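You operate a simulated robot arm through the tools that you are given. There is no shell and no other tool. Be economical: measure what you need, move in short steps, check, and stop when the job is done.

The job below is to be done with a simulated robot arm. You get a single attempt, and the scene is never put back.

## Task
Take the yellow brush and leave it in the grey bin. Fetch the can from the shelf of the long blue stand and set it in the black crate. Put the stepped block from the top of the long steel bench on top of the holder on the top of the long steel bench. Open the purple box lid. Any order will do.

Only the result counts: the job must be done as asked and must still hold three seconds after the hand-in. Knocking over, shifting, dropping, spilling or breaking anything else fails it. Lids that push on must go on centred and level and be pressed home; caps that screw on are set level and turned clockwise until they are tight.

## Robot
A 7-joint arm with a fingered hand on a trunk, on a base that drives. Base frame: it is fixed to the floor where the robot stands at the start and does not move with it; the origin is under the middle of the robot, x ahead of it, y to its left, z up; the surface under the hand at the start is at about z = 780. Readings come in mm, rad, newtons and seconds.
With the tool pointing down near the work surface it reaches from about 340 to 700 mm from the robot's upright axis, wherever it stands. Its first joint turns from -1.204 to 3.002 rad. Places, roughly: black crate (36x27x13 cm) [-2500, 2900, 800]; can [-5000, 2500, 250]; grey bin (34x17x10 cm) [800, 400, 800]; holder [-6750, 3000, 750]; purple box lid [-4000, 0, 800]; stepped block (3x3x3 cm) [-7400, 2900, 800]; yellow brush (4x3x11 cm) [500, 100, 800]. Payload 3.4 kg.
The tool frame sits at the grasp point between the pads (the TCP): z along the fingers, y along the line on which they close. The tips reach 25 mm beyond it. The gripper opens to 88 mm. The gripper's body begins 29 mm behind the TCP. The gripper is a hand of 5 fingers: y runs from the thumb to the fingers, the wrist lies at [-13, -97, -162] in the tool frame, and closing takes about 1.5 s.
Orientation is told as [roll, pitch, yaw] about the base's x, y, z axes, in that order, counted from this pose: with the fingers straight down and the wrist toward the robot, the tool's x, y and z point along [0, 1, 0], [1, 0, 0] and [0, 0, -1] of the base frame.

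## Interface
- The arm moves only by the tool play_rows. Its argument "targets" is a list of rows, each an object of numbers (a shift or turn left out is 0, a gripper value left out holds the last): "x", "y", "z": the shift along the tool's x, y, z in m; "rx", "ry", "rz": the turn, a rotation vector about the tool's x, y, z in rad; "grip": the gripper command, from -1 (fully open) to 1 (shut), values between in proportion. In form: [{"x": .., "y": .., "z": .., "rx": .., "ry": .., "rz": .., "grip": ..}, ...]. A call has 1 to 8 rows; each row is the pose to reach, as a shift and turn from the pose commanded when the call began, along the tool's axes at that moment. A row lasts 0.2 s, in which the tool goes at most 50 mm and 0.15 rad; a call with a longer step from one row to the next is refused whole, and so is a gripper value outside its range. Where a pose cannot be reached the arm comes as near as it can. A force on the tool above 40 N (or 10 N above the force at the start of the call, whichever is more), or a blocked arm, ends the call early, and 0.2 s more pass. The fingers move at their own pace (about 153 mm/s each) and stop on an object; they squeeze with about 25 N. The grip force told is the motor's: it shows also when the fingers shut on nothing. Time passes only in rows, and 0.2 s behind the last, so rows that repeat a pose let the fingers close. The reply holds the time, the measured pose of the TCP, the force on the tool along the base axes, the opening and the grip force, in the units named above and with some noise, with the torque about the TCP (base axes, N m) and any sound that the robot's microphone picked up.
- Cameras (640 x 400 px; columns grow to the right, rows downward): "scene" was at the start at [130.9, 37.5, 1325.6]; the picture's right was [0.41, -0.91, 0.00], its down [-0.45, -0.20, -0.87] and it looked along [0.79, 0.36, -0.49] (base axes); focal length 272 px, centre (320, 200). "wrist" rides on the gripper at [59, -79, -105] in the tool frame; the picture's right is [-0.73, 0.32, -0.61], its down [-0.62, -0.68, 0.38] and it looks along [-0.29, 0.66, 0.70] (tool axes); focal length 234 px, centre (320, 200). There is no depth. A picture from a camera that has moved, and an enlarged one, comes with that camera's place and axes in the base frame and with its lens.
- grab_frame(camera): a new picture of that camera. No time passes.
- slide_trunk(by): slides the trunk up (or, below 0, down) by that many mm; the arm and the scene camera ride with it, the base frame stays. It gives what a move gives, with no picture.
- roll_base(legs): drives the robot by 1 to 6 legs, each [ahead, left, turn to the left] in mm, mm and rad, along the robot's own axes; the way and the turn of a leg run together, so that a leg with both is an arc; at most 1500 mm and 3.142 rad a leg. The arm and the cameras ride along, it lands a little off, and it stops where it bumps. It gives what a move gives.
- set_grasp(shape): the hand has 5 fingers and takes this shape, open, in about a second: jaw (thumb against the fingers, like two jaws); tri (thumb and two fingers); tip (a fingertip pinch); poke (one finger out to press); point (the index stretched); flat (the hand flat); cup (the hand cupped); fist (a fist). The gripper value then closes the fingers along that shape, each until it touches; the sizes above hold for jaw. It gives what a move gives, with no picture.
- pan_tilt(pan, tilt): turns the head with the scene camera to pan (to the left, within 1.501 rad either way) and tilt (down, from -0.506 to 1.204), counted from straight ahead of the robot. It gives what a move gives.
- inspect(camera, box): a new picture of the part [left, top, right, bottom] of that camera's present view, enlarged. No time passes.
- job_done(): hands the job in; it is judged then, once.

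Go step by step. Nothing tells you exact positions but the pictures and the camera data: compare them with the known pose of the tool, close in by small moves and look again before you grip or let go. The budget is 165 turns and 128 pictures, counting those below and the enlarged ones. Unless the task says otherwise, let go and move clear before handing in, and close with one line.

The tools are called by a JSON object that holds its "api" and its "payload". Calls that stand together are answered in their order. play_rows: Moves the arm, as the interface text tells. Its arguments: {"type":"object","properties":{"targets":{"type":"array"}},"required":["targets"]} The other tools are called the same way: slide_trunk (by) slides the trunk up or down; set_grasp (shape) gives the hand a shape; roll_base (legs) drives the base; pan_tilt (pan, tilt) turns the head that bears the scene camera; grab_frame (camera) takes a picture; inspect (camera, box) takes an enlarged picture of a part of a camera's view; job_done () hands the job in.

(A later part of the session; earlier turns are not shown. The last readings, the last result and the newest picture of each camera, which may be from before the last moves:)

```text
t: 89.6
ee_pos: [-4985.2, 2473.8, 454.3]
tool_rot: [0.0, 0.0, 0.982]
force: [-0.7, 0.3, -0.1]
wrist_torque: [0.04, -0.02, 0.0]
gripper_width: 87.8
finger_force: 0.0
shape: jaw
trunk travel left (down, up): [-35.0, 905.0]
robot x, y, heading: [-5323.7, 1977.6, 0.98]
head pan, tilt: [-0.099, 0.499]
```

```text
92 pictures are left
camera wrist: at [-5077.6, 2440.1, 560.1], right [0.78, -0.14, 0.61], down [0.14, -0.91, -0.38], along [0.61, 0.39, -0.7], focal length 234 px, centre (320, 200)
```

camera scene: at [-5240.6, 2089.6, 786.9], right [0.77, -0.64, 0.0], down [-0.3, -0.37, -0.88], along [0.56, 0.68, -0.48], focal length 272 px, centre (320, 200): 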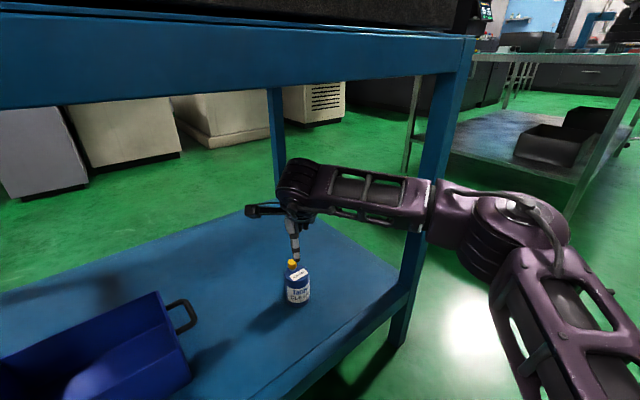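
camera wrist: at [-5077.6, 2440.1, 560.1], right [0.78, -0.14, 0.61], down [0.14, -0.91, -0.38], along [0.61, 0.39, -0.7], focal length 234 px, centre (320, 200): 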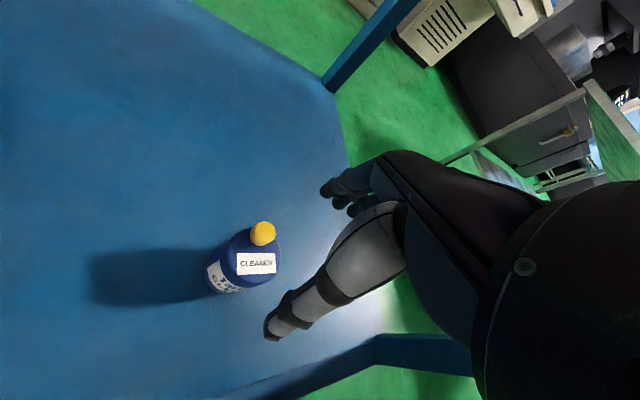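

The cap sits about 25 mm further in than the tool axis, so I'll correct and recheck before descending.

{"api": "play_rows", "payload": {"targets": [{"x": 0.014, "y": 0.02}, {"x": 0.014, "y": 0.02, "z": 0.03}]}}

{"api": "grab_frame", "payload": {"camera": "wrist"}}

{"api": "inspect", "payload": {"camera": "scene", "box": [230, 150, 390, 310]}}

```text
t: 90.2
ee_pos: [-4987.1, 2497.3, 425.8]
tool_rot: [0.002, 0.001, 0.981]
force: [0.0, -0.2, 0.3]
wrist_torque: [-0.01, 0.0, 0.02]
gripper_width: 87.8
finger_force: 0.1
shape: jaw
trunk travel left (down, up): [-35.0, 905.0]
robot x, y, heading: [-5320.3, 1973.8, 0.978]
head pan, tilt: [-0.099, 0.499]
```

```text
91 pictures are left
camera wrist: at [-5078.4, 2464.3, 530.8], right [0.78, -0.14, 0.61], down [0.14, -0.91, -0.38], along [0.61, 0.39, -0.7], focal length 234 px, centre (320, 200)
```

wrist: 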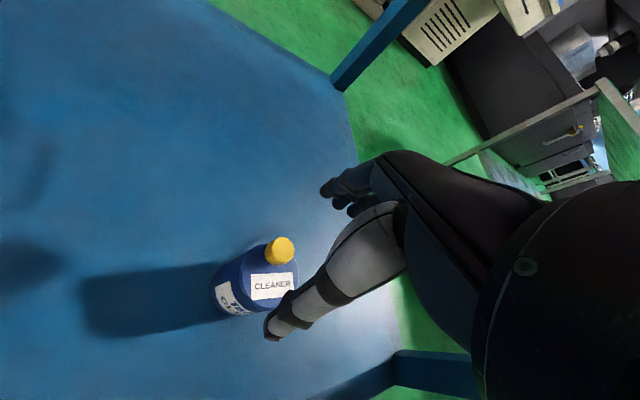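

```text
2.50 times, centred on (310, 230) of scene
camera zoom: at [-5240.7, 2089.6, 786.9], right [0.77, -0.64, 0.0], down [-0.3, -0.37, -0.88], along [0.56, 0.68, -0.48], focal length 681 px, centre (345, 125)
```

zoom: 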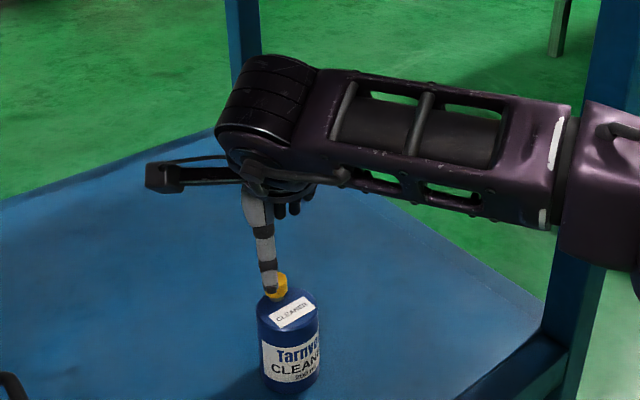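

Aligned within 5 mm. I'll descend so the fingertips straddle the can's shoulder.

{"api": "play_rows", "payload": {"targets": [{"x": 0.001, "y": 0.004, "z": 0.035}, {"x": 0.002, "y": 0.004, "z": 0.06}, {"x": 0.002, "y": 0.004, "z": 0.078}]}}

{"api": "grab_frame", "payload": {"camera": "wrist"}}

{"api": "inspect", "payload": {"camera": "scene", "box": [250, 200, 350, 320]}}

```text
t: 91.0
ee_pos: [-4986.7, 2502.9, 350.8]
tool_rot: [0.002, 0.0, 0.981]
force: [0.1, -0.4, 0.4]
wrist_torque: [0.02, 0.02, 0.01]
gripper_width: 87.7
finger_force: 0.0
shape: jaw
trunk travel left (down, up): [-35.0, 905.0]
robot x, y, heading: [-5325.5, 1976.3, 0.98]
head pan, tilt: [-0.099, 0.499]
```

```text
89 pictures are left
camera wrist: at [-5079.0, 2468.7, 454.7], right [0.78, -0.14, 0.61], down [0.14, -0.91, -0.38], along [0.61, 0.39, -0.7], focal length 234 px, centre (320, 200)
```

wrist: 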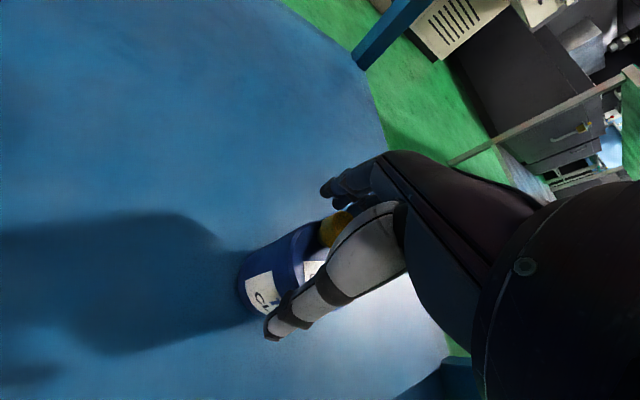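

```text
3.33 times, centred on (300, 260) of scene
camera zoom: at [-5240.6, 2089.6, 786.9], right [0.77, -0.64, 0.0], down [-0.3, -0.37, -0.88], along [0.56, 0.68, -0.48], focal length 908 px, centre (387, 0)
```

zoom: 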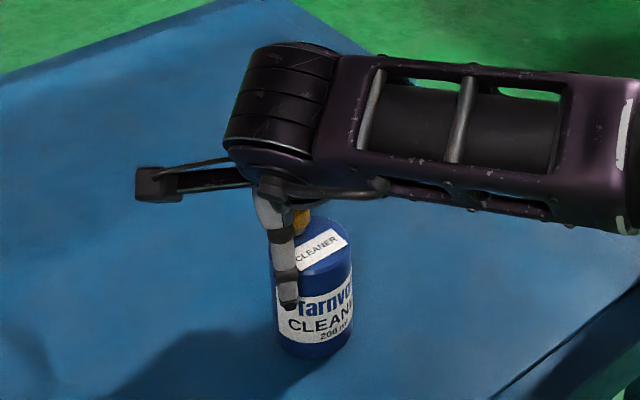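

The can sits about 8 mm right and slightly ahead of centre; I'll correct that, lower a few mm and close.

{"api": "play_rows", "payload": {"targets": [{"x": -0.007, "y": 0.003, "z": 0.002}, {"x": -0.007, "y": 0.003, "z": 0.002, "grip": 1}, {"x": -0.007, "y": 0.003, "z": 0.002, "grip": 1}, {"x": -0.007, "y": 0.003, "z": 0.002, "grip": 1}, {"x": -0.007, "y": 0.003, "z": 0.002, "grip": 1}, {"x": -0.007, "y": 0.003, "z": 0.002, "grip": 1}, {"x": -0.007, "y": 0.003, "z": 0.002, "grip": 1}]}}

{"api": "inspect", "payload": {"camera": "scene", "box": [250, 200, 350, 320]}}

{"api": "grab_frame", "payload": {"camera": "wrist"}}

```text
t: 92.6
ee_pos: [-4979.8, 2502.1, 346.4]
tool_rot: [0.003, 0.0, 0.981]
force: [-0.8, 0.2, 0.1]
wrist_torque: [-0.01, 0.01, -0.01]
gripper_width: 49.7
finger_force: 25.0
shape: jaw
trunk travel left (down, up): [-35.0, 905.0]
robot x, y, heading: [-5324.6, 1977.4, 0.979]
head pan, tilt: [-0.099, 0.499]
```

```text
3.33 times, centred on (300, 260) of scene
camera zoom: at [-5240.5, 2089.8, 786.8], right [0.77, -0.64, 0.0], down [-0.31, -0.37, -0.88], along [0.56, 0.68, -0.48], focal length 908 px, centre (387, 0)
```

zoom: 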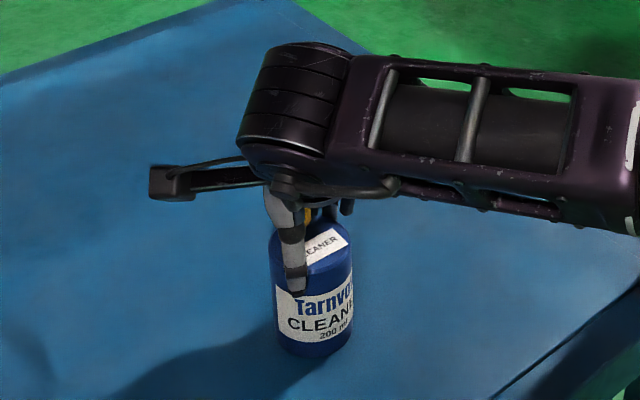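

```text
86 pictures are left
camera wrist: at [-5071.7, 2467.9, 452.2], right [0.78, -0.14, 0.61], down [0.14, -0.91, -0.38], along [0.61, 0.39, -0.7], focal length 234 px, centre (320, 200)
```

wrist: 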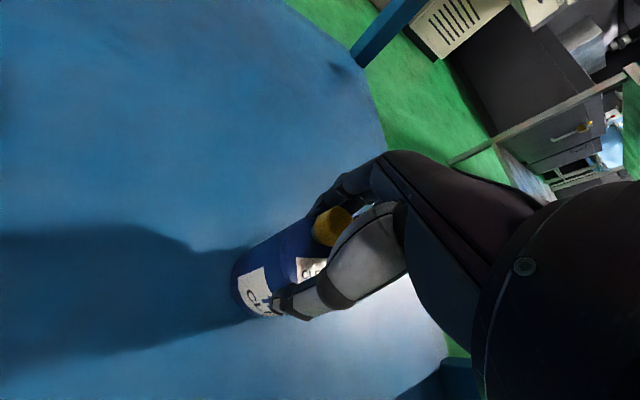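

Gripped at 50 mm width with 25 N. I'll lift 50 mm and check it holds.

{"api": "play_rows", "payload": {"targets": [{"z": -0.015}, {"z": -0.03}, {"z": -0.05}, {"z": -0.05}]}}

{"api": "inspect", "payload": {"camera": "scene", "box": [230, 150, 390, 310]}}

```text
t: 93.6
ee_pos: [-4977.9, 2503.3, 396.4]
tool_rot: [0.001, -0.001, 0.979]
force: [0.0, -1.1, -1.9]
wrist_torque: [0.03, 0.0, -0.05]
gripper_width: 49.9
finger_force: 24.9
shape: jaw
trunk travel left (down, up): [-35.0, 905.0]
robot x, y, heading: [-5322.7, 1981.1, 0.972]
head pan, tilt: [-0.099, 0.499]
```

```text
2.50 times, centred on (310, 230) of scene
camera zoom: at [-5240.5, 2089.9, 786.8], right [0.77, -0.64, 0.0], down [-0.31, -0.37, -0.88], along [0.56, 0.68, -0.48], focal length 681 px, centre (345, 125)
```

zoom: 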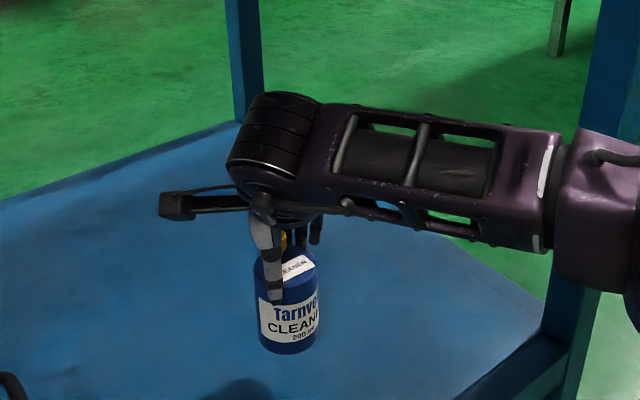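

The can is held clear of the shelf. I'll back the robot straight out.

{"api": "roll_base", "payload": {"legs": [[-450, 0, 0]]}}

{"api": "slide_trunk", "payload": {"by": 400}}

{"api": "slide_trunk", "payload": {"by": 300}}

{"api": "pan_tilt", "payload": {"pan": 0.4, "tilt": 0.35}}

{"api": "grab_frame", "payload": {"camera": "scene"}}

```text
t: 96.4
ee_pos: [-5232.4, 2124.4, 394.8]
tool_rot: [0.002, 0.0, 0.979]
force: [-0.2, 0.2, -2.1]
wrist_torque: [0.04, -0.01, 0.01]
gripper_width: 50.0
finger_force: 25.0
shape: jaw
trunk travel left (down, up): [-35.0, 905.0]
robot x, y, heading: [-5577.3, 1600.0, 0.981]
head pan, tilt: [-0.099, 0.499]
```

```text
t: 100.2
ee_pos: [-5231.4, 2124.3, 795.4]
tool_rot: [0.003, 0.0, 0.978]
force: [0.5, -0.1, -3.6]
wrist_torque: [0.03, 0.0, -0.01]
gripper_width: 49.7
finger_force: 25.2
shape: jaw
trunk travel left (down, up): [-435.0, 505.0]
robot x, y, heading: [-5581.1, 1601.5, 0.982]
head pan, tilt: [-0.099, 0.499]
```

```text
t: 103.2
ee_pos: [-5231.6, 2124.2, 1095.9]
tool_rot: [0.001, 0.0, 0.978]
force: [0.3, -0.1, -3.2]
wrist_torque: [0.03, 0.03, -0.02]
gripper_width: 49.9
finger_force: 24.7
shape: jaw
trunk travel left (down, up): [-735.0, 205.0]
robot x, y, heading: [-5576.5, 1594.9, 0.979]
head pan, tilt: [-0.099, 0.499]
```

```text
t: 104.1
ee_pos: [-5232.2, 2124.8, 1096.2]
tool_rot: [0.003, 0.0, 0.979]
force: [0.1, 0.0, -2.2]
wrist_torque: [0.03, 0.01, 0.02]
gripper_width: 49.9
finger_force: 25.4
shape: jaw
trunk travel left (down, up): [-735.0, 205.0]
robot x, y, heading: [-5579.5, 1597.6, 0.98]
head pan, tilt: [0.4, 0.351]
```

```text
84 pictures are left
camera scene: at [-5534.2, 1733.3, 1500.5], right [0.98, -0.19, 0.0], down [-0.07, -0.34, -0.94], along [0.18, 0.92, -0.34], focal length 272 px, centre (320, 200)
```

scene: 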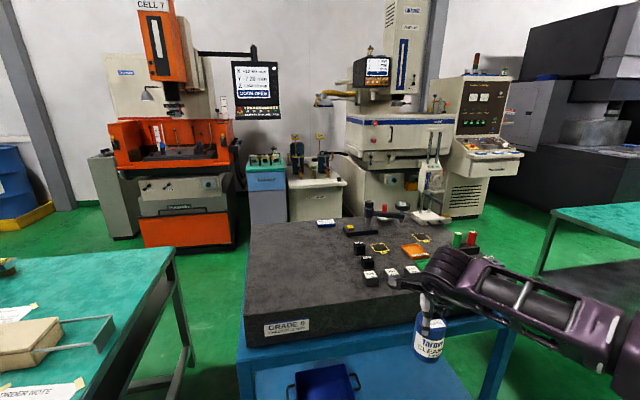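

The can is held. I'll tuck the arm in and drive around through the gap between the stand and the teal table to the table's back side.

{"api": "play_rows", "payload": {"targets": [{"y": -0.045}, {"y": -0.09}, {"y": -0.135}, {"y": -0.17}]}}

{"api": "roll_base", "payload": {"legs": [[0, 0, -0.98], [1430, 0, 0], [0, 0, 1.571], [1075, 0, 0], [1075, 0, 0]]}}

{"api": "pan_tilt", "payload": {"pan": -0.9, "tilt": 0.4}}

{"api": "grab_frame", "payload": {"camera": "scene"}}

```text
t: 105.1
ee_pos: [-5326.8, 1982.1, 1096.2]
tool_rot: [0.002, 0.001, 0.978]
force: [0.8, -0.3, -2.6]
wrist_torque: [-0.01, -0.02, 0.02]
gripper_width: 49.9
finger_force: 25.5
shape: jaw
trunk travel left (down, up): [-735.0, 205.0]
robot x, y, heading: [-5579.9, 1598.9, 0.976]
head pan, tilt: [0.4, 0.351]
```

```text
t: 128.8
ee_pos: [-4061.0, 4155.8, 1096.2]
tool_rot: [0.003, -0.001, 1.55]
force: [0.6, 0.2, -2.5]
wrist_torque: [0.02, 0.0, 0.01]
gripper_width: 49.8
finger_force: 24.9
shape: jaw
trunk travel left (down, up): [-735.0, 205.0]
robot x, y, heading: [-4066.4, 3699.3, 1.548]
head pan, tilt: [0.4, 0.351]
```

```text
t: 130.3
ee_pos: [-4061.3, 4155.5, 1097.0]
tool_rot: [0.002, -0.001, 1.551]
force: [0.2, -0.3, -2.6]
wrist_torque: [0.01, 0.02, 0.0]
gripper_width: 49.6
finger_force: 24.6
shape: jaw
trunk travel left (down, up): [-735.0, 205.0]
robot x, y, heading: [-4066.0, 3693.9, 1.554]
head pan, tilt: [-0.901, 0.4]
```

```text
83 pictures are left
camera scene: at [-3994.7, 3803.5, 1496.0], right [0.6, -0.8, 0.0], down [-0.31, -0.24, -0.92], along [0.73, 0.56, -0.39], focal length 272 px, centre (320, 200)
```

scene: 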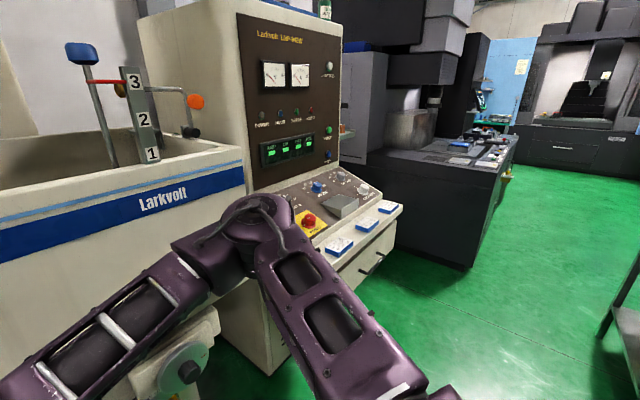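

The CNC console stands behind (y > 4280), leaving enough room. I'll turn right to face the table's back side.

{"api": "roll_base", "payload": {"legs": [[0, 0, -1.57], [0, 0, -1.55], [0, 700, 0]]}}

{"api": "pan_tilt", "payload": {"pan": 0.75, "tilt": 0.5}}

{"api": "grab_frame", "payload": {"camera": "scene"}}

```text
t: 141.8
ee_pos: [-3364.7, 3233.8, 1096.0]
tool_rot: [0.003, 0.0, -1.572]
force: [-0.6, -0.2, -2.6]
wrist_torque: [-0.03, 0.0, 0.01]
gripper_width: 49.5
finger_force: 24.8
shape: jaw
trunk travel left (down, up): [-735.0, 205.0]
robot x, y, heading: [-3368.5, 3692.7, -1.57]
head pan, tilt: [-0.901, 0.4]
```

```text
t: 143.5
ee_pos: [-3365.5, 3233.8, 1095.7]
tool_rot: [0.001, -0.002, -1.572]
force: [-0.5, 0.6, -2.5]
wrist_torque: [-0.02, -0.05, 0.0]
gripper_width: 48.9
finger_force: 24.9
shape: jaw
trunk travel left (down, up): [-735.0, 205.0]
robot x, y, heading: [-3370.5, 3690.5, -1.572]
head pan, tilt: [0.75, 0.499]
```

```text
82 pictures are left
camera scene: at [-3308.9, 3575.2, 1486.8], right [-0.73, -0.68, 0.0], down [-0.33, 0.35, -0.88], along [0.6, -0.64, -0.48], focal length 272 px, centre (320, 200)
```

scene: 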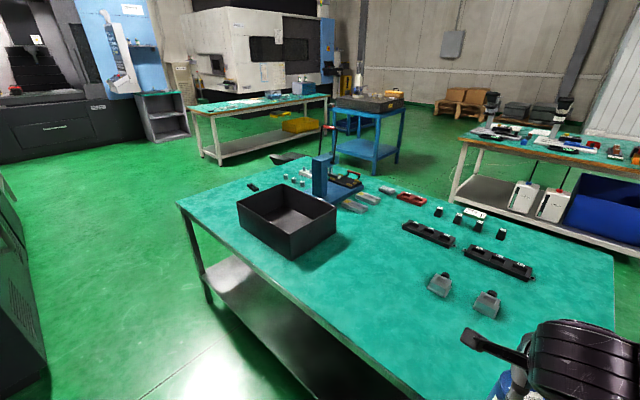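

Crate spans x −2690..−2310, y 2815..3060, and is empty; the table's back edge is y≈3185. I'll drive in front of it.

{"api": "roll_base", "payload": {"legs": [[0, 865, 0], [185, 0, 0]]}}

{"api": "pan_tilt", "payload": {"pan": 0.1, "tilt": 0.9}}

{"api": "grab_frame", "payload": {"camera": "scene"}}

{"api": "grab_frame", "payload": {"camera": "wrist"}}

```text
t: 149.1
ee_pos: [-2514.9, 3047.9, 1095.3]
tool_rot: [0.002, 0.0, -1.573]
force: [0.3, 0.4, -2.2]
wrist_torque: [-0.04, -0.06, 0.02]
gripper_width: 49.3
finger_force: 25.3
shape: jaw
trunk travel left (down, up): [-735.0, 205.0]
robot x, y, heading: [-2521.6, 3504.3, -1.57]
head pan, tilt: [0.75, 0.499]
```

```text
t: 150.2
ee_pos: [-2514.6, 3048.5, 1095.9]
tool_rot: [0.001, -0.001, -1.572]
force: [-0.5, -0.3, -2.3]
wrist_torque: [0.01, -0.03, 0.04]
gripper_width: 49.3
finger_force: 25.2
shape: jaw
trunk travel left (down, up): [-735.0, 205.0]
robot x, y, heading: [-2517.0, 3506.0, -1.571]
head pan, tilt: [0.099, 0.901]
```

```text
81 pictures are left
camera scene: at [-2512.5, 3381.3, 1453.0], right [-1.0, -0.1, 0.0], down [-0.08, 0.78, -0.62], along [0.06, -0.62, -0.78], focal length 272 px, centre (320, 200)
```

scene: 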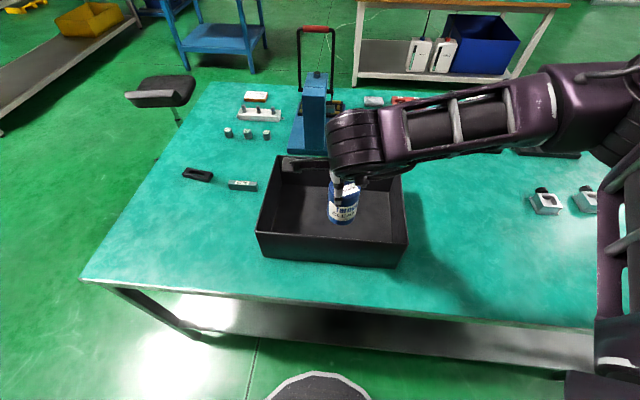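

```text
80 pictures are left
camera wrist: at [-2455.5, 3126.5, 1201.0], right [-0.73, -0.32, 0.61], down [-0.62, 0.68, -0.38], along [-0.29, -0.66, -0.7], focal length 234 px, centre (320, 200)
```

wrist: 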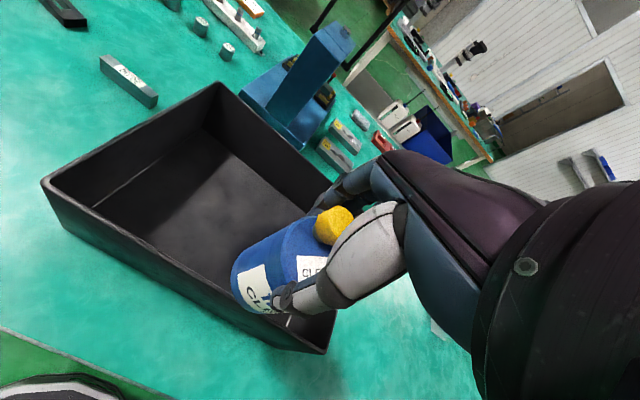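

The crate's interior centre is about (-2507, 2925). I'll extend over it and lower.

{"api": "play_rows", "payload": {"targets": [{"y": 0.04}, {"y": 0.08}, {"y": 0.12}, {"y": 0.12, "z": 0.045}, {"y": 0.12, "z": 0.09}, {"y": 0.12, "z": 0.135}, {"y": 0.12, "z": 0.165}]}}

{"api": "grab_frame", "payload": {"camera": "wrist"}}

{"api": "grab_frame", "payload": {"camera": "scene"}}

```text
t: 151.8
ee_pos: [-2515.9, 2926.7, 932.0]
tool_rot: [0.003, 0.0, -1.573]
force: [0.4, 0.2, -1.7]
wrist_torque: [-0.03, -0.02, 0.0]
gripper_width: 49.1
finger_force: 24.7
shape: jaw
trunk travel left (down, up): [-735.0, 205.0]
robot x, y, heading: [-2516.6, 3507.2, -1.578]
head pan, tilt: [0.099, 0.901]
```

```text
79 pictures are left
camera wrist: at [-2456.7, 3005.6, 1036.7], right [-0.73, -0.32, 0.61], down [-0.62, 0.68, -0.38], along [-0.29, -0.66, -0.7], focal length 234 px, centre (320, 200)
```

wrist: 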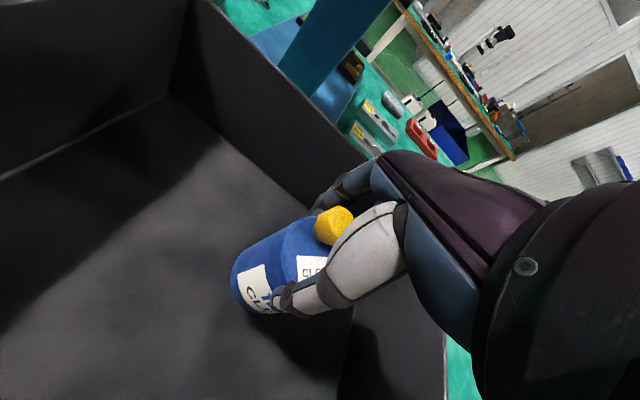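

```text
78 pictures are left
camera scene: at [-2512.7, 3381.0, 1453.0], right [-1.0, -0.1, 0.0], down [-0.08, 0.78, -0.62], along [0.06, -0.62, -0.78], focal length 272 px, centre (320, 200)
```

scene: 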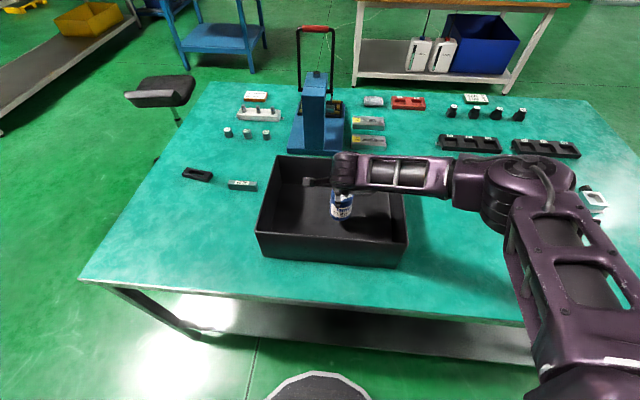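

It's well inside. I'll lower in small steps until the floor is felt.

{"api": "play_rows", "payload": {"targets": [{"z": 0.02}, {"z": 0.036}, {"z": 0.042}, {"z": 0.045}]}}

{"api": "play_rows", "payload": {"targets": [{"z": 0.002}, {"z": 0.004}, {"z": 0.006}]}}

```text
t: 152.8
ee_pos: [-2515.0, 2928.4, 886.0]
tool_rot: [0.004, -0.001, -1.573]
force: [-0.4, 0.5, -2.3]
wrist_torque: [-0.04, -0.03, 0.0]
gripper_width: 49.0
finger_force: 25.0
shape: jaw
trunk travel left (down, up): [-735.0, 205.0]
robot x, y, heading: [-2516.8, 3508.7, -1.572]
head pan, tilt: [0.099, 0.901]
```

```text
t: 153.6
ee_pos: [-2514.9, 2929.4, 879.6]
tool_rot: [0.003, -0.001, -1.573]
force: [0.4, -0.9, 1.1]
wrist_torque: [-0.03, 0.0, -0.01]
gripper_width: 49.2
finger_force: 25.2
shape: jaw
trunk travel left (down, up): [-735.0, 205.0]
robot x, y, heading: [-2517.8, 3505.9, -1.576]
head pan, tilt: [0.099, 0.901]
```

The force flipped sign, so the can is touching the floor. I'll open and rise straight up.

{"api": "play_rows", "payload": {"targets": [{"grip": 0.5}, {"grip": 0.0}, {"grip": -0.5}, {"grip": -0.9}, {"grip": -0.9}]}}

{"api": "play_rows", "payload": {"targets": [{"z": -0.02}, {"z": -0.05}, {"z": -0.09}, {"z": -0.13}, {"z": -0.17}, {"z": -0.21}, {"z": -0.25}]}}

{"api": "grab_frame", "payload": {"camera": "wrist"}}

```text
t: 154.8
ee_pos: [-2514.7, 2929.1, 880.9]
tool_rot: [0.002, 0.0, -1.572]
force: [-0.3, 1.3, 0.9]
wrist_torque: [0.0, 0.0, -0.02]
gripper_width: 83.2
finger_force: 0.0
shape: jaw
trunk travel left (down, up): [-735.0, 205.0]
robot x, y, heading: [-2519.2, 3509.6, -1.574]
head pan, tilt: [0.099, 0.901]
```

```text
t: 156.3
ee_pos: [-2516.0, 2927.5, 1129.7]
tool_rot: [-0.001, 0.001, -1.572]
force: [-0.5, 0.2, -0.3]
wrist_torque: [0.0, 0.0, 0.01]
gripper_width: 83.3
finger_force: 0.0
shape: jaw
trunk travel left (down, up): [-735.0, 205.0]
robot x, y, heading: [-2517.8, 3504.1, -1.573]
head pan, tilt: [0.099, 0.901]
```

```text
77 pictures are left
camera wrist: at [-2456.2, 3006.3, 1234.2], right [-0.73, -0.32, 0.61], down [-0.62, 0.68, -0.38], along [-0.29, -0.66, -0.7], focal length 234 px, centre (320, 200)
```

wrist: 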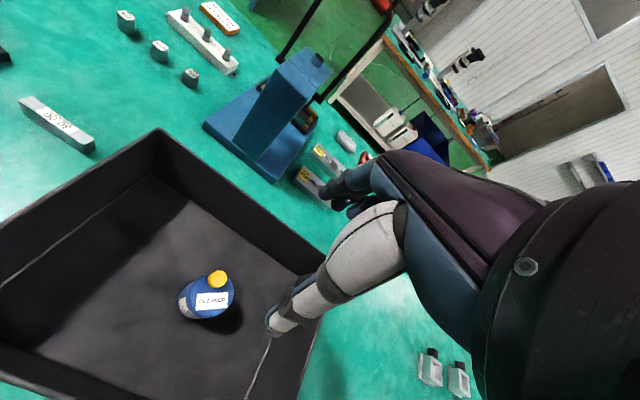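

The can stands upright in the crate. Next I'll pull the arm in and drive along the back lane toward the steel bench.

{"api": "play_rows", "payload": {"targets": [{"y": -0.045}, {"y": -0.09}, {"y": -0.135}]}}

{"api": "roll_base", "payload": {"legs": [[-200, 0, 0], [0, -1400, 0], [0, -1400, 0], [0, -600, 0]]}}

{"api": "pan_tilt", "payload": {"pan": -0.7, "tilt": 0.45}}

{"api": "grab_frame", "payload": {"camera": "scene"}}

```text
t: 157.2
ee_pos: [-2516.3, 3066.3, 1127.9]
tool_rot: [0.001, 0.0, -1.572]
force: [0.9, 0.0, 0.7]
wrist_torque: [-0.02, 0.01, 0.01]
gripper_width: 83.2
finger_force: 0.0
shape: jaw
trunk travel left (down, up): [-735.0, 205.0]
robot x, y, heading: [-2518.6, 3507.4, -1.577]
head pan, tilt: [0.099, 0.901]
```

```text
t: 175.0
ee_pos: [-5936.6, 3251.0, 1128.3]
tool_rot: [0.002, 0.001, -1.555]
force: [1.1, -0.2, 0.0]
wrist_torque: [0.0, 0.0, 0.02]
gripper_width: 83.3
finger_force: 0.0
shape: jaw
trunk travel left (down, up): [-735.0, 205.0]
robot x, y, heading: [-5942.9, 3692.5, -1.554]
head pan, tilt: [0.099, 0.901]
```

```text
t: 176.1
ee_pos: [-5937.7, 3250.6, 1127.6]
tool_rot: [0.002, 0.001, -1.558]
force: [0.5, 0.7, -0.4]
wrist_torque: [0.01, 0.02, 0.0]
gripper_width: 83.3
finger_force: 0.1
shape: jaw
trunk travel left (down, up): [-735.0, 205.0]
robot x, y, heading: [-5945.7, 3694.0, -1.556]
head pan, tilt: [-0.7, 0.45]
```

```text
76 pictures are left
camera scene: at [-6005.2, 3571.6, 1491.3], right [-0.77, 0.63, 0.0], down [0.28, 0.34, -0.9], along [-0.57, -0.7, -0.44], focal length 272 px, centre (320, 200)
```

scene: 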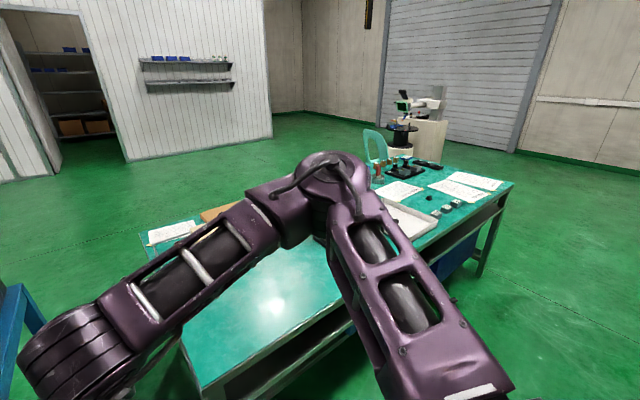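

The bench runs x −8060..−6060 with its back edge near y 3090. I'll move on to its middle and look.

{"api": "roll_base", "payload": {"legs": [[0, -1150, 0]]}}

{"api": "pan_tilt", "payload": {"pan": 0.3, "tilt": 0.6}}

{"api": "grab_frame", "payload": {"camera": "scene"}}

{"api": "grab_frame", "payload": {"camera": "wrist"}}

```text
t: 181.9
ee_pos: [-7055.5, 3219.1, 1128.3]
tool_rot: [0.002, -0.002, -1.528]
force: [-0.1, 0.6, 0.4]
wrist_torque: [-0.01, 0.01, -0.04]
gripper_width: 83.0
finger_force: 0.1
shape: jaw
trunk travel left (down, up): [-735.0, 205.0]
robot x, y, heading: [-7074.4, 3663.4, -1.523]
head pan, tilt: [-0.7, 0.45]
```

```text
t: 183.2
ee_pos: [-7055.2, 3219.5, 1128.8]
tool_rot: [0.002, 0.0, -1.528]
force: [0.5, -0.9, 0.3]
wrist_torque: [0.0, -0.05, -0.02]
gripper_width: 83.2
finger_force: 0.1
shape: jaw
trunk travel left (down, up): [-735.0, 205.0]
robot x, y, heading: [-7074.7, 3661.7, -1.53]
head pan, tilt: [0.3, 0.6]
```

```text
75 pictures are left
camera scene: at [-7046.5, 3528.5, 1477.8], right [-0.94, -0.33, 0.0], down [-0.19, 0.53, -0.83], along [0.28, -0.78, -0.56], focal length 272 px, centre (320, 200)
```

scene: 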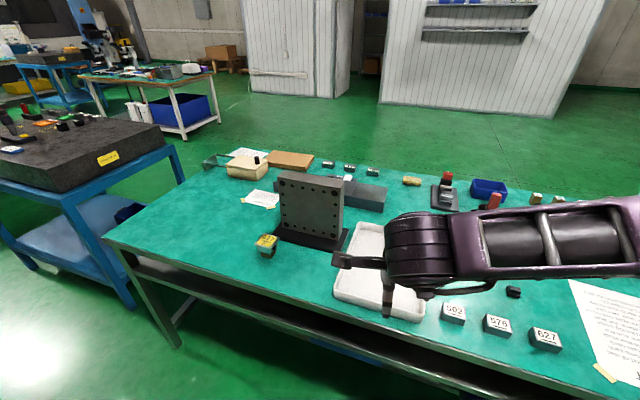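

```text
74 pictures are left
camera wrist: at [-6998.9, 3301.0, 1233.4], right [-0.71, -0.35, 0.61], down [-0.65, 0.65, -0.38], along [-0.26, -0.67, -0.7], focal length 234 px, centre (320, 200)
```

wrist: 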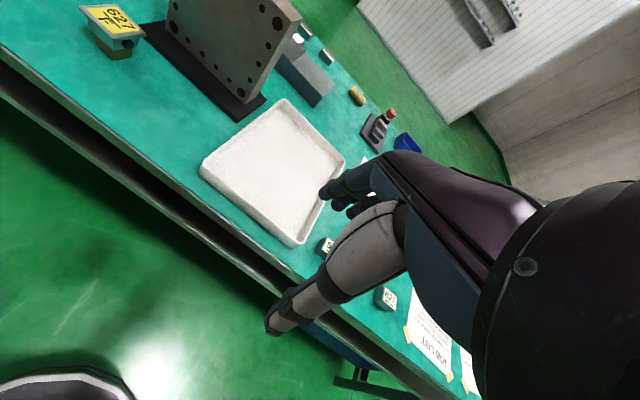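

I see a holder with a yellow label "627" and three labelled blocks. I'll zoom in on both.

{"api": "inspect", "payload": {"camera": "scene", "box": [235, 215, 335, 275]}}

{"api": "inspect", "payload": {"camera": "scene", "box": [420, 270, 580, 370]}}

{"api": "inspect", "payload": {"camera": "wrist", "box": [60, 0, 180, 75]}}

```text
6.40 times, centred on (285, 245) of scene
camera zoom: at [-7046.5, 3528.5, 1477.8], right [-0.94, -0.33, 0.0], down [-0.19, 0.53, -0.83], along [0.28, -0.78, -0.56], focal length 1742 px, centre (544, -88)
```

zoom: 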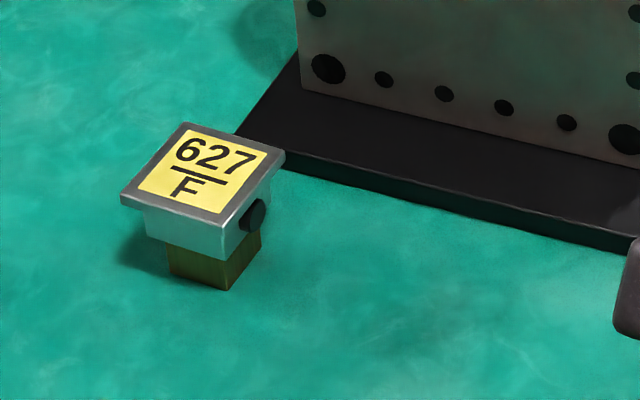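

```text
4.00 times, centred on (500, 320) of scene
camera zoom: at [-7046.5, 3528.5, 1477.8], right [-0.94, -0.33, 0.0], down [-0.19, 0.53, -0.83], along [0.28, -0.78, -0.56], focal length 1089 px, centre (-400, -280)
```

zoom: 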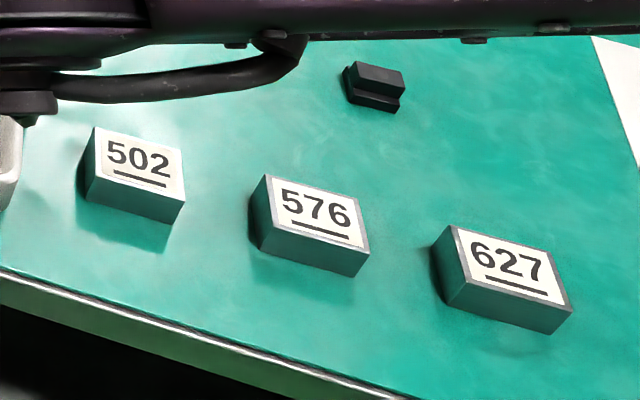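

```text
5.33 times, centred on (120, 38) of wrist
camera zoom: at [-6998.9, 3301.0, 1233.4], right [-0.71, -0.35, 0.61], down [-0.65, 0.65, -0.38], along [-0.26, -0.67, -0.7], focal length 1249 px, centre (1387, 1067)
```

zoom: 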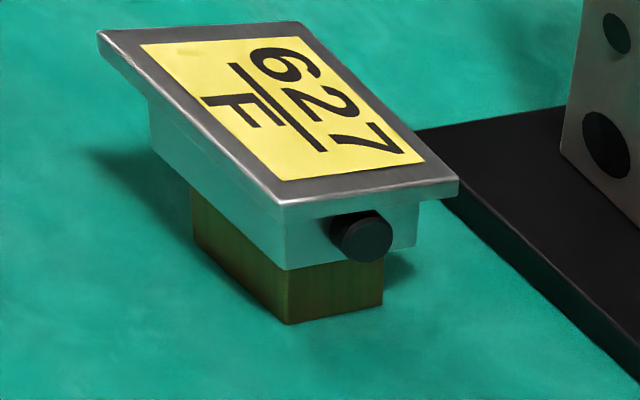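

The small black stepped block is at about (-7418, 2856); the "627/F" piece near (-6640, 2930) is the likely holder. I'll drive to face the block.

{"api": "roll_base", "payload": {"legs": [[0, 0, -0.045], [0, -345, 0], [200, 0, 0]]}}

{"api": "pan_tilt", "payload": {"pan": 0.15, "tilt": 0.9}}

{"api": "grab_frame", "payload": {"camera": "wrist"}}

{"api": "grab_frame", "payload": {"camera": "scene"}}

```text
t: 187.0
ee_pos: [-7417.9, 3021.2, 1128.6]
tool_rot: [0.002, 0.0, -1.574]
force: [0.1, 0.5, 0.1]
wrist_torque: [-0.02, 0.03, -0.02]
gripper_width: 83.2
finger_force: 0.1
shape: jaw
trunk travel left (down, up): [-735.0, 205.0]
robot x, y, heading: [-7420.6, 3462.4, -1.579]
head pan, tilt: [0.3, 0.6]
```

```text
t: 187.8
ee_pos: [-7419.2, 3020.5, 1127.8]
tool_rot: [0.0, -0.001, -1.575]
force: [0.0, -0.2, 0.0]
wrist_torque: [-0.01, 0.0, 0.0]
gripper_width: 83.1
finger_force: 0.0
shape: jaw
trunk travel left (down, up): [-735.0, 205.0]
robot x, y, heading: [-7421.0, 3464.9, -1.577]
head pan, tilt: [0.15, 0.901]
```

```text
70 pictures are left
camera wrist: at [-7358.7, 3098.7, 1233.4], right [-0.73, -0.32, 0.61], down [-0.62, 0.68, -0.38], along [-0.29, -0.66, -0.7], focal length 234 px, centre (320, 200)
```

wrist: 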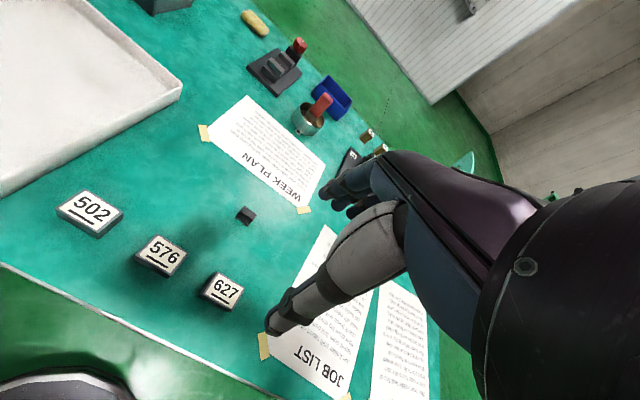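

```text
69 pictures are left
camera scene: at [-7410.3, 3337.9, 1453.1], right [-0.99, -0.14, 0.0], down [-0.11, 0.77, -0.62], along [0.09, -0.62, -0.78], focal length 272 px, centre (320, 200)
```

scene: 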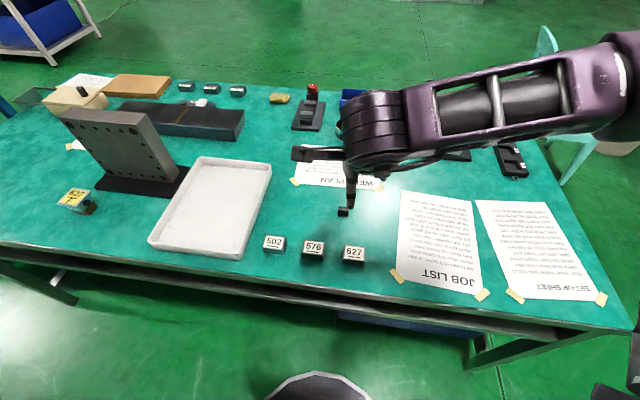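

Block at about (-7408, 2848). I'll zoom in on its shape and orientation.

{"api": "inspect", "payload": {"camera": "wrist", "box": [216, 195, 276, 235]}}

{"api": "inspect", "payload": {"camera": "scene", "box": [40, 170, 120, 230]}}

```text
10.00 times, centred on (246, 215) of wrist
camera zoom: at [-7358.7, 3098.7, 1233.4], right [-0.73, -0.32, 0.61], down [-0.62, 0.68, -0.38], along [-0.29, -0.66, -0.7], focal length 2342 px, centre (1060, 50)
```

zoom: 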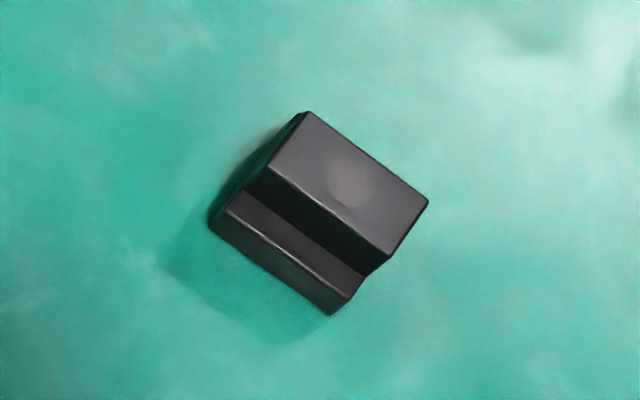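

```text
6.67 times, centred on (80, 200) of scene
camera zoom: at [-7410.3, 3337.9, 1453.1], right [-0.99, -0.14, 0.0], down [-0.11, 0.77, -0.62], along [0.09, -0.62, -0.78], focal length 1815 px, centre (1920, 200)
```

zoom: 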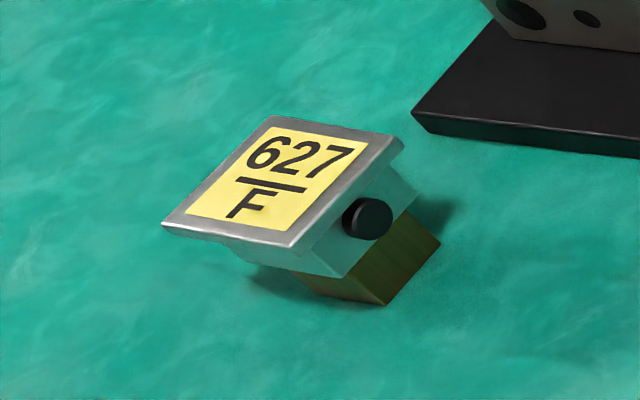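

The black block has its long edge about 9° off; I'll move above it, turn the hand slightly to match, and look again.

{"api": "play_rows", "payload": {"targets": [{"y": 0.03, "z": 0.035, "rz": 0.05, "grip": -0.6}, {"y": 0.06, "z": 0.07, "rz": 0.1}, {"x": 0.005, "y": 0.09, "z": 0.105, "rz": 0.158}, {"x": 0.008, "y": 0.12, "z": 0.14, "rz": 0.158}, {"x": 0.011, "y": 0.15, "z": 0.175, "rz": 0.158}, {"x": 0.011, "y": 0.172, "z": 0.21, "rz": 0.158}, {"x": 0.011, "y": 0.172, "z": 0.248, "rz": 0.158}]}}

{"api": "grab_frame", "payload": {"camera": "wrist"}}

{"api": "inspect", "payload": {"camera": "scene", "box": [270, 130, 430, 270]}}

```text
t: 189.4
ee_pos: [-7407.6, 2848.2, 879.1]
tool_rot: [-0.002, -0.002, -1.734]
force: [0.2, -0.5, -0.7]
wrist_torque: [0.01, 0.01, 0.0]
gripper_width: 70.5
finger_force: 0.0
shape: jaw
trunk travel left (down, up): [-735.0, 205.0]
robot x, y, heading: [-7420.5, 3459.7, -1.579]
head pan, tilt: [0.15, 0.901]
```

```text
66 pictures are left
camera wrist: at [-7336.7, 2916.2, 983.9], right [-0.77, -0.2, 0.61], down [-0.51, 0.77, -0.38], along [-0.39, -0.6, -0.7], focal length 234 px, centre (320, 200)
```

wrist: 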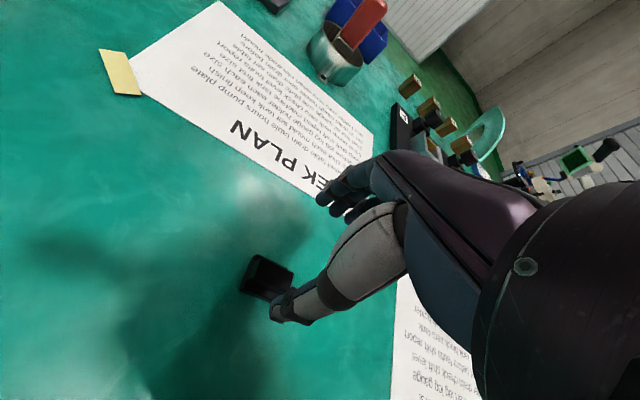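

```text
2.86 times, centred on (350, 200) of scene
camera zoom: at [-7410.2, 3337.5, 1453.0], right [-0.99, -0.14, 0.0], down [-0.11, 0.78, -0.62], along [0.09, -0.61, -0.78], focal length 778 px, centre (234, 200)
```

zoom: 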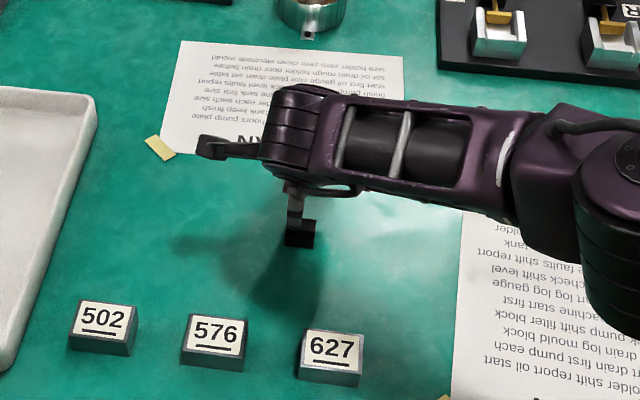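

The block is about 9 mm nearer than the tool axis; I'll correct and lower partway.

{"api": "play_rows", "payload": {"targets": [{"x": -0.006, "y": -0.008}, {"x": -0.006, "y": -0.008, "z": 0.035}]}}

{"api": "grab_frame", "payload": {"camera": "wrist"}}

{"api": "inspect", "payload": {"camera": "scene", "box": [310, 180, 380, 230]}}

```text
t: 190.0
ee_pos: [-7410.3, 2855.5, 842.7]
tool_rot: [-0.001, -0.001, -1.73]
force: [0.1, 0.1, -1.1]
wrist_torque: [0.01, 0.01, -0.05]
gripper_width: 70.4
finger_force: 0.0
shape: jaw
trunk travel left (down, up): [-735.0, 205.0]
robot x, y, heading: [-7420.0, 3460.2, -1.572]
head pan, tilt: [0.15, 0.901]
```

```text
64 pictures are left
camera wrist: at [-7339.1, 2924.0, 947.4], right [-0.77, -0.2, 0.61], down [-0.51, 0.77, -0.38], along [-0.39, -0.6, -0.7], focal length 234 px, centre (320, 200)
```

wrist: 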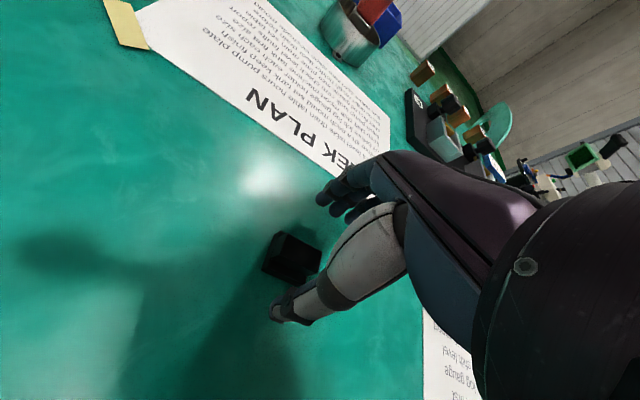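

```text
8.00 times, centred on (345, 205) of scene
camera zoom: at [-7409.3, 3336.9, 1453.0], right [-0.99, -0.14, 0.0], down [-0.11, 0.78, -0.62], along [0.09, -0.61, -0.78], focal length 2178 px, centre (120, 160)
```

zoom: 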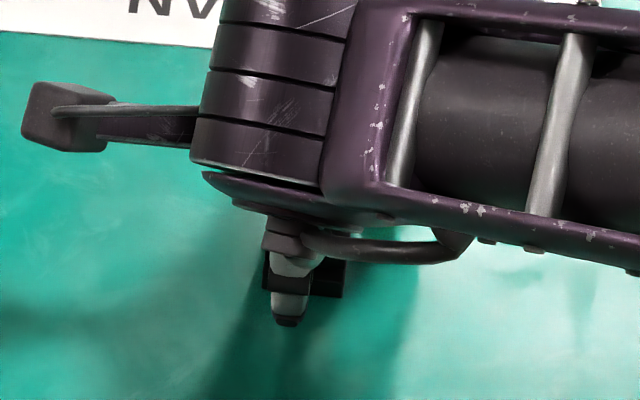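

Nearly centred; I'll shift 5 mm and lower carefully.

{"api": "play_rows", "payload": {"targets": [{"x": -0.005, "z": 0.01}, {"x": -0.005, "z": 0.022}, {"x": -0.005, "z": 0.03}]}}

{"api": "grab_frame", "payload": {"camera": "wrist"}}

{"api": "inspect", "payload": {"camera": "scene", "box": [310, 180, 380, 230]}}

```text
t: 190.9
ee_pos: [-7417.1, 2853.6, 824.5]
tool_rot: [0.005, -0.018, -1.735]
force: [-2.0, 5.1, 19.9]
wrist_torque: [-0.21, 0.16, -0.06]
gripper_width: 68.2
finger_force: 0.1
shape: jaw
trunk travel left (down, up): [-735.0, 205.0]
robot x, y, heading: [-7420.5, 3463.4, -1.576]
head pan, tilt: [0.15, 0.901]
stopped in row 3: the force on the tool passed its limit at 43 N (the readings are from after the stop); the commanded pose is now the measured one
```

```text
62 pictures are left
camera wrist: at [-7345.7, 2922.1, 928.2], right [-0.77, -0.19, 0.61], down [-0.5, 0.77, -0.4], along [-0.39, -0.61, -0.69], focal length 234 px, centre (320, 200)
```

wrist: 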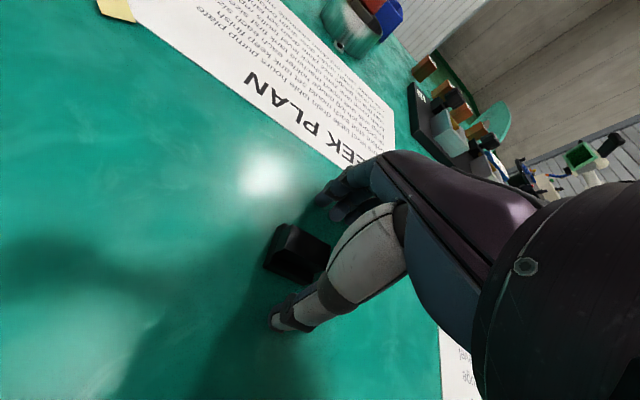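

```text
8.00 times, centred on (345, 205) of scene
camera zoom: at [-7410.8, 3339.9, 1453.3], right [-0.99, -0.14, 0.0], down [-0.11, 0.77, -0.62], along [0.09, -0.62, -0.78], focal length 2178 px, centre (120, 160)
```

zoom: 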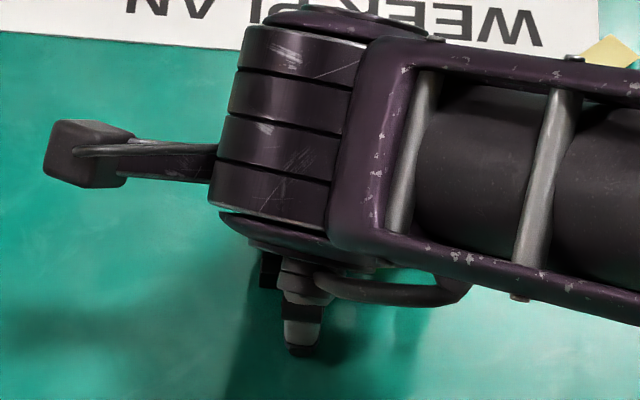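

Something touched (likely a fingertip on the table at TCP z 824). I'll ease up 4 mm, then check forces and close gently.

{"api": "play_rows", "payload": {"targets": [{"z": -0.004, "ry": 0.0}, {"z": -0.004}]}}

{"api": "inspect", "payload": {"camera": "wrist", "box": [230, 150, 390, 350]}}

```text
t: 191.5
ee_pos: [-7417.1, 2855.9, 824.1]
tool_rot: [0.005, -0.012, -1.735]
force: [-1.1, 1.8, 7.2]
wrist_torque: [-0.17, 0.11, -0.03]
gripper_width: 68.9
finger_force: 0.0
shape: jaw
trunk travel left (down, up): [-735.0, 205.0]
robot x, y, heading: [-7419.0, 3460.8, -1.572]
head pan, tilt: [0.15, 0.901]
```

```text
2.00 times, centred on (310, 250) of wrist
camera zoom: at [-7345.7, 2924.0, 929.4], right [-0.77, -0.19, 0.61], down [-0.5, 0.77, -0.39], along [-0.39, -0.61, -0.69], focal length 468 px, centre (340, 100)
```

zoom: 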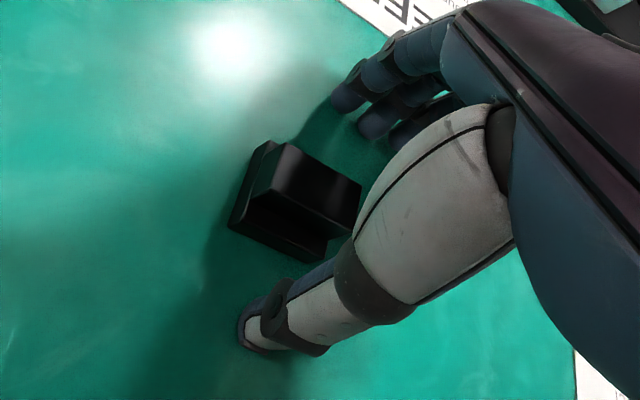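

The thumb tip is on the bench (surface ≈ z 799), and the block sits right between thumb and fingers. I'll rise a little and close.

{"api": "play_rows", "payload": {"targets": [{"z": -0.005}, {"z": -0.006, "grip": -0.2}, {"z": -0.006, "grip": 0.1}, {"z": -0.006, "grip": 0.1}]}}

{"api": "inspect", "payload": {"camera": "wrist", "box": [230, 150, 390, 350]}}

```text
t: 192.5
ee_pos: [-7417.5, 2853.2, 829.5]
tool_rot: [0.006, -0.013, -1.734]
force: [0.1, 1.2, 0.4]
wrist_torque: [0.0, 0.0, 0.02]
gripper_width: 40.5
finger_force: 0.1
shape: jaw
trunk travel left (down, up): [-735.0, 205.0]
robot x, y, heading: [-7422.2, 3464.5, -1.576]
head pan, tilt: [0.15, 0.901]
```

```text
2.00 times, centred on (310, 250) of wrist
camera zoom: at [-7345.7, 2922.4, 935.0], right [-0.77, -0.19, 0.61], down [-0.5, 0.77, -0.39], along [-0.39, -0.61, -0.69], focal length 468 px, centre (340, 100)
```

zoom: 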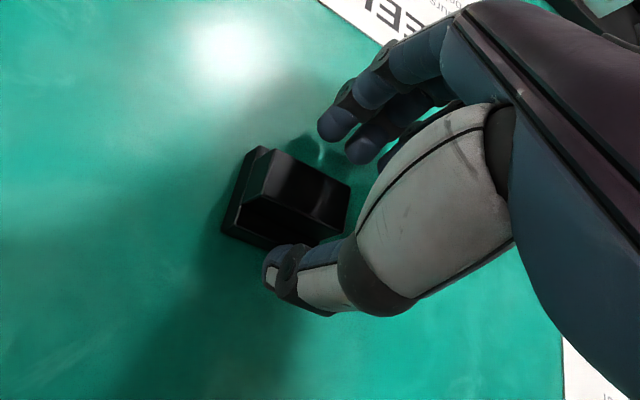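

Closing well around it. I'll lower 4 mm and close fully.

{"api": "play_rows", "payload": {"targets": [{"z": 0.004, "grip": 0.1}, {"z": 0.004, "grip": 0.4}, {"z": 0.004, "grip": 1}, {"z": 0.004, "grip": 1}, {"z": 0.004, "grip": 1}, {"z": 0.004, "grip": 1}]}}

{"api": "inspect", "payload": {"camera": "wrist", "box": [230, 150, 390, 350]}}

```text
t: 193.9
ee_pos: [-7416.0, 2855.3, 826.8]
tool_rot: [0.005, -0.012, -1.736]
force: [0.1, 1.4, 2.1]
wrist_torque: [0.0, 0.03, 0.0]
gripper_width: 13.3
finger_force: 25.2
shape: jaw
trunk travel left (down, up): [-735.0, 205.0]
robot x, y, heading: [-7419.5, 3463.2, -1.573]
head pan, tilt: [0.15, 0.901]
```

```text
2.00 times, centred on (310, 250) of wrist
camera zoom: at [-7345.4, 2923.4, 931.0], right [-0.77, -0.19, 0.61], down [-0.5, 0.77, -0.39], along [-0.39, -0.61, -0.69], focal length 468 px, centre (340, 100)
```

zoom: 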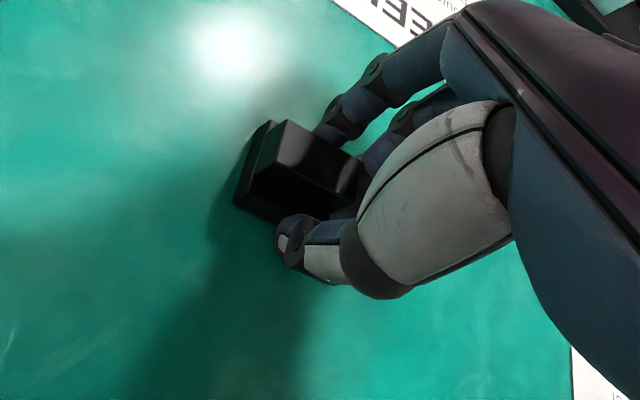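

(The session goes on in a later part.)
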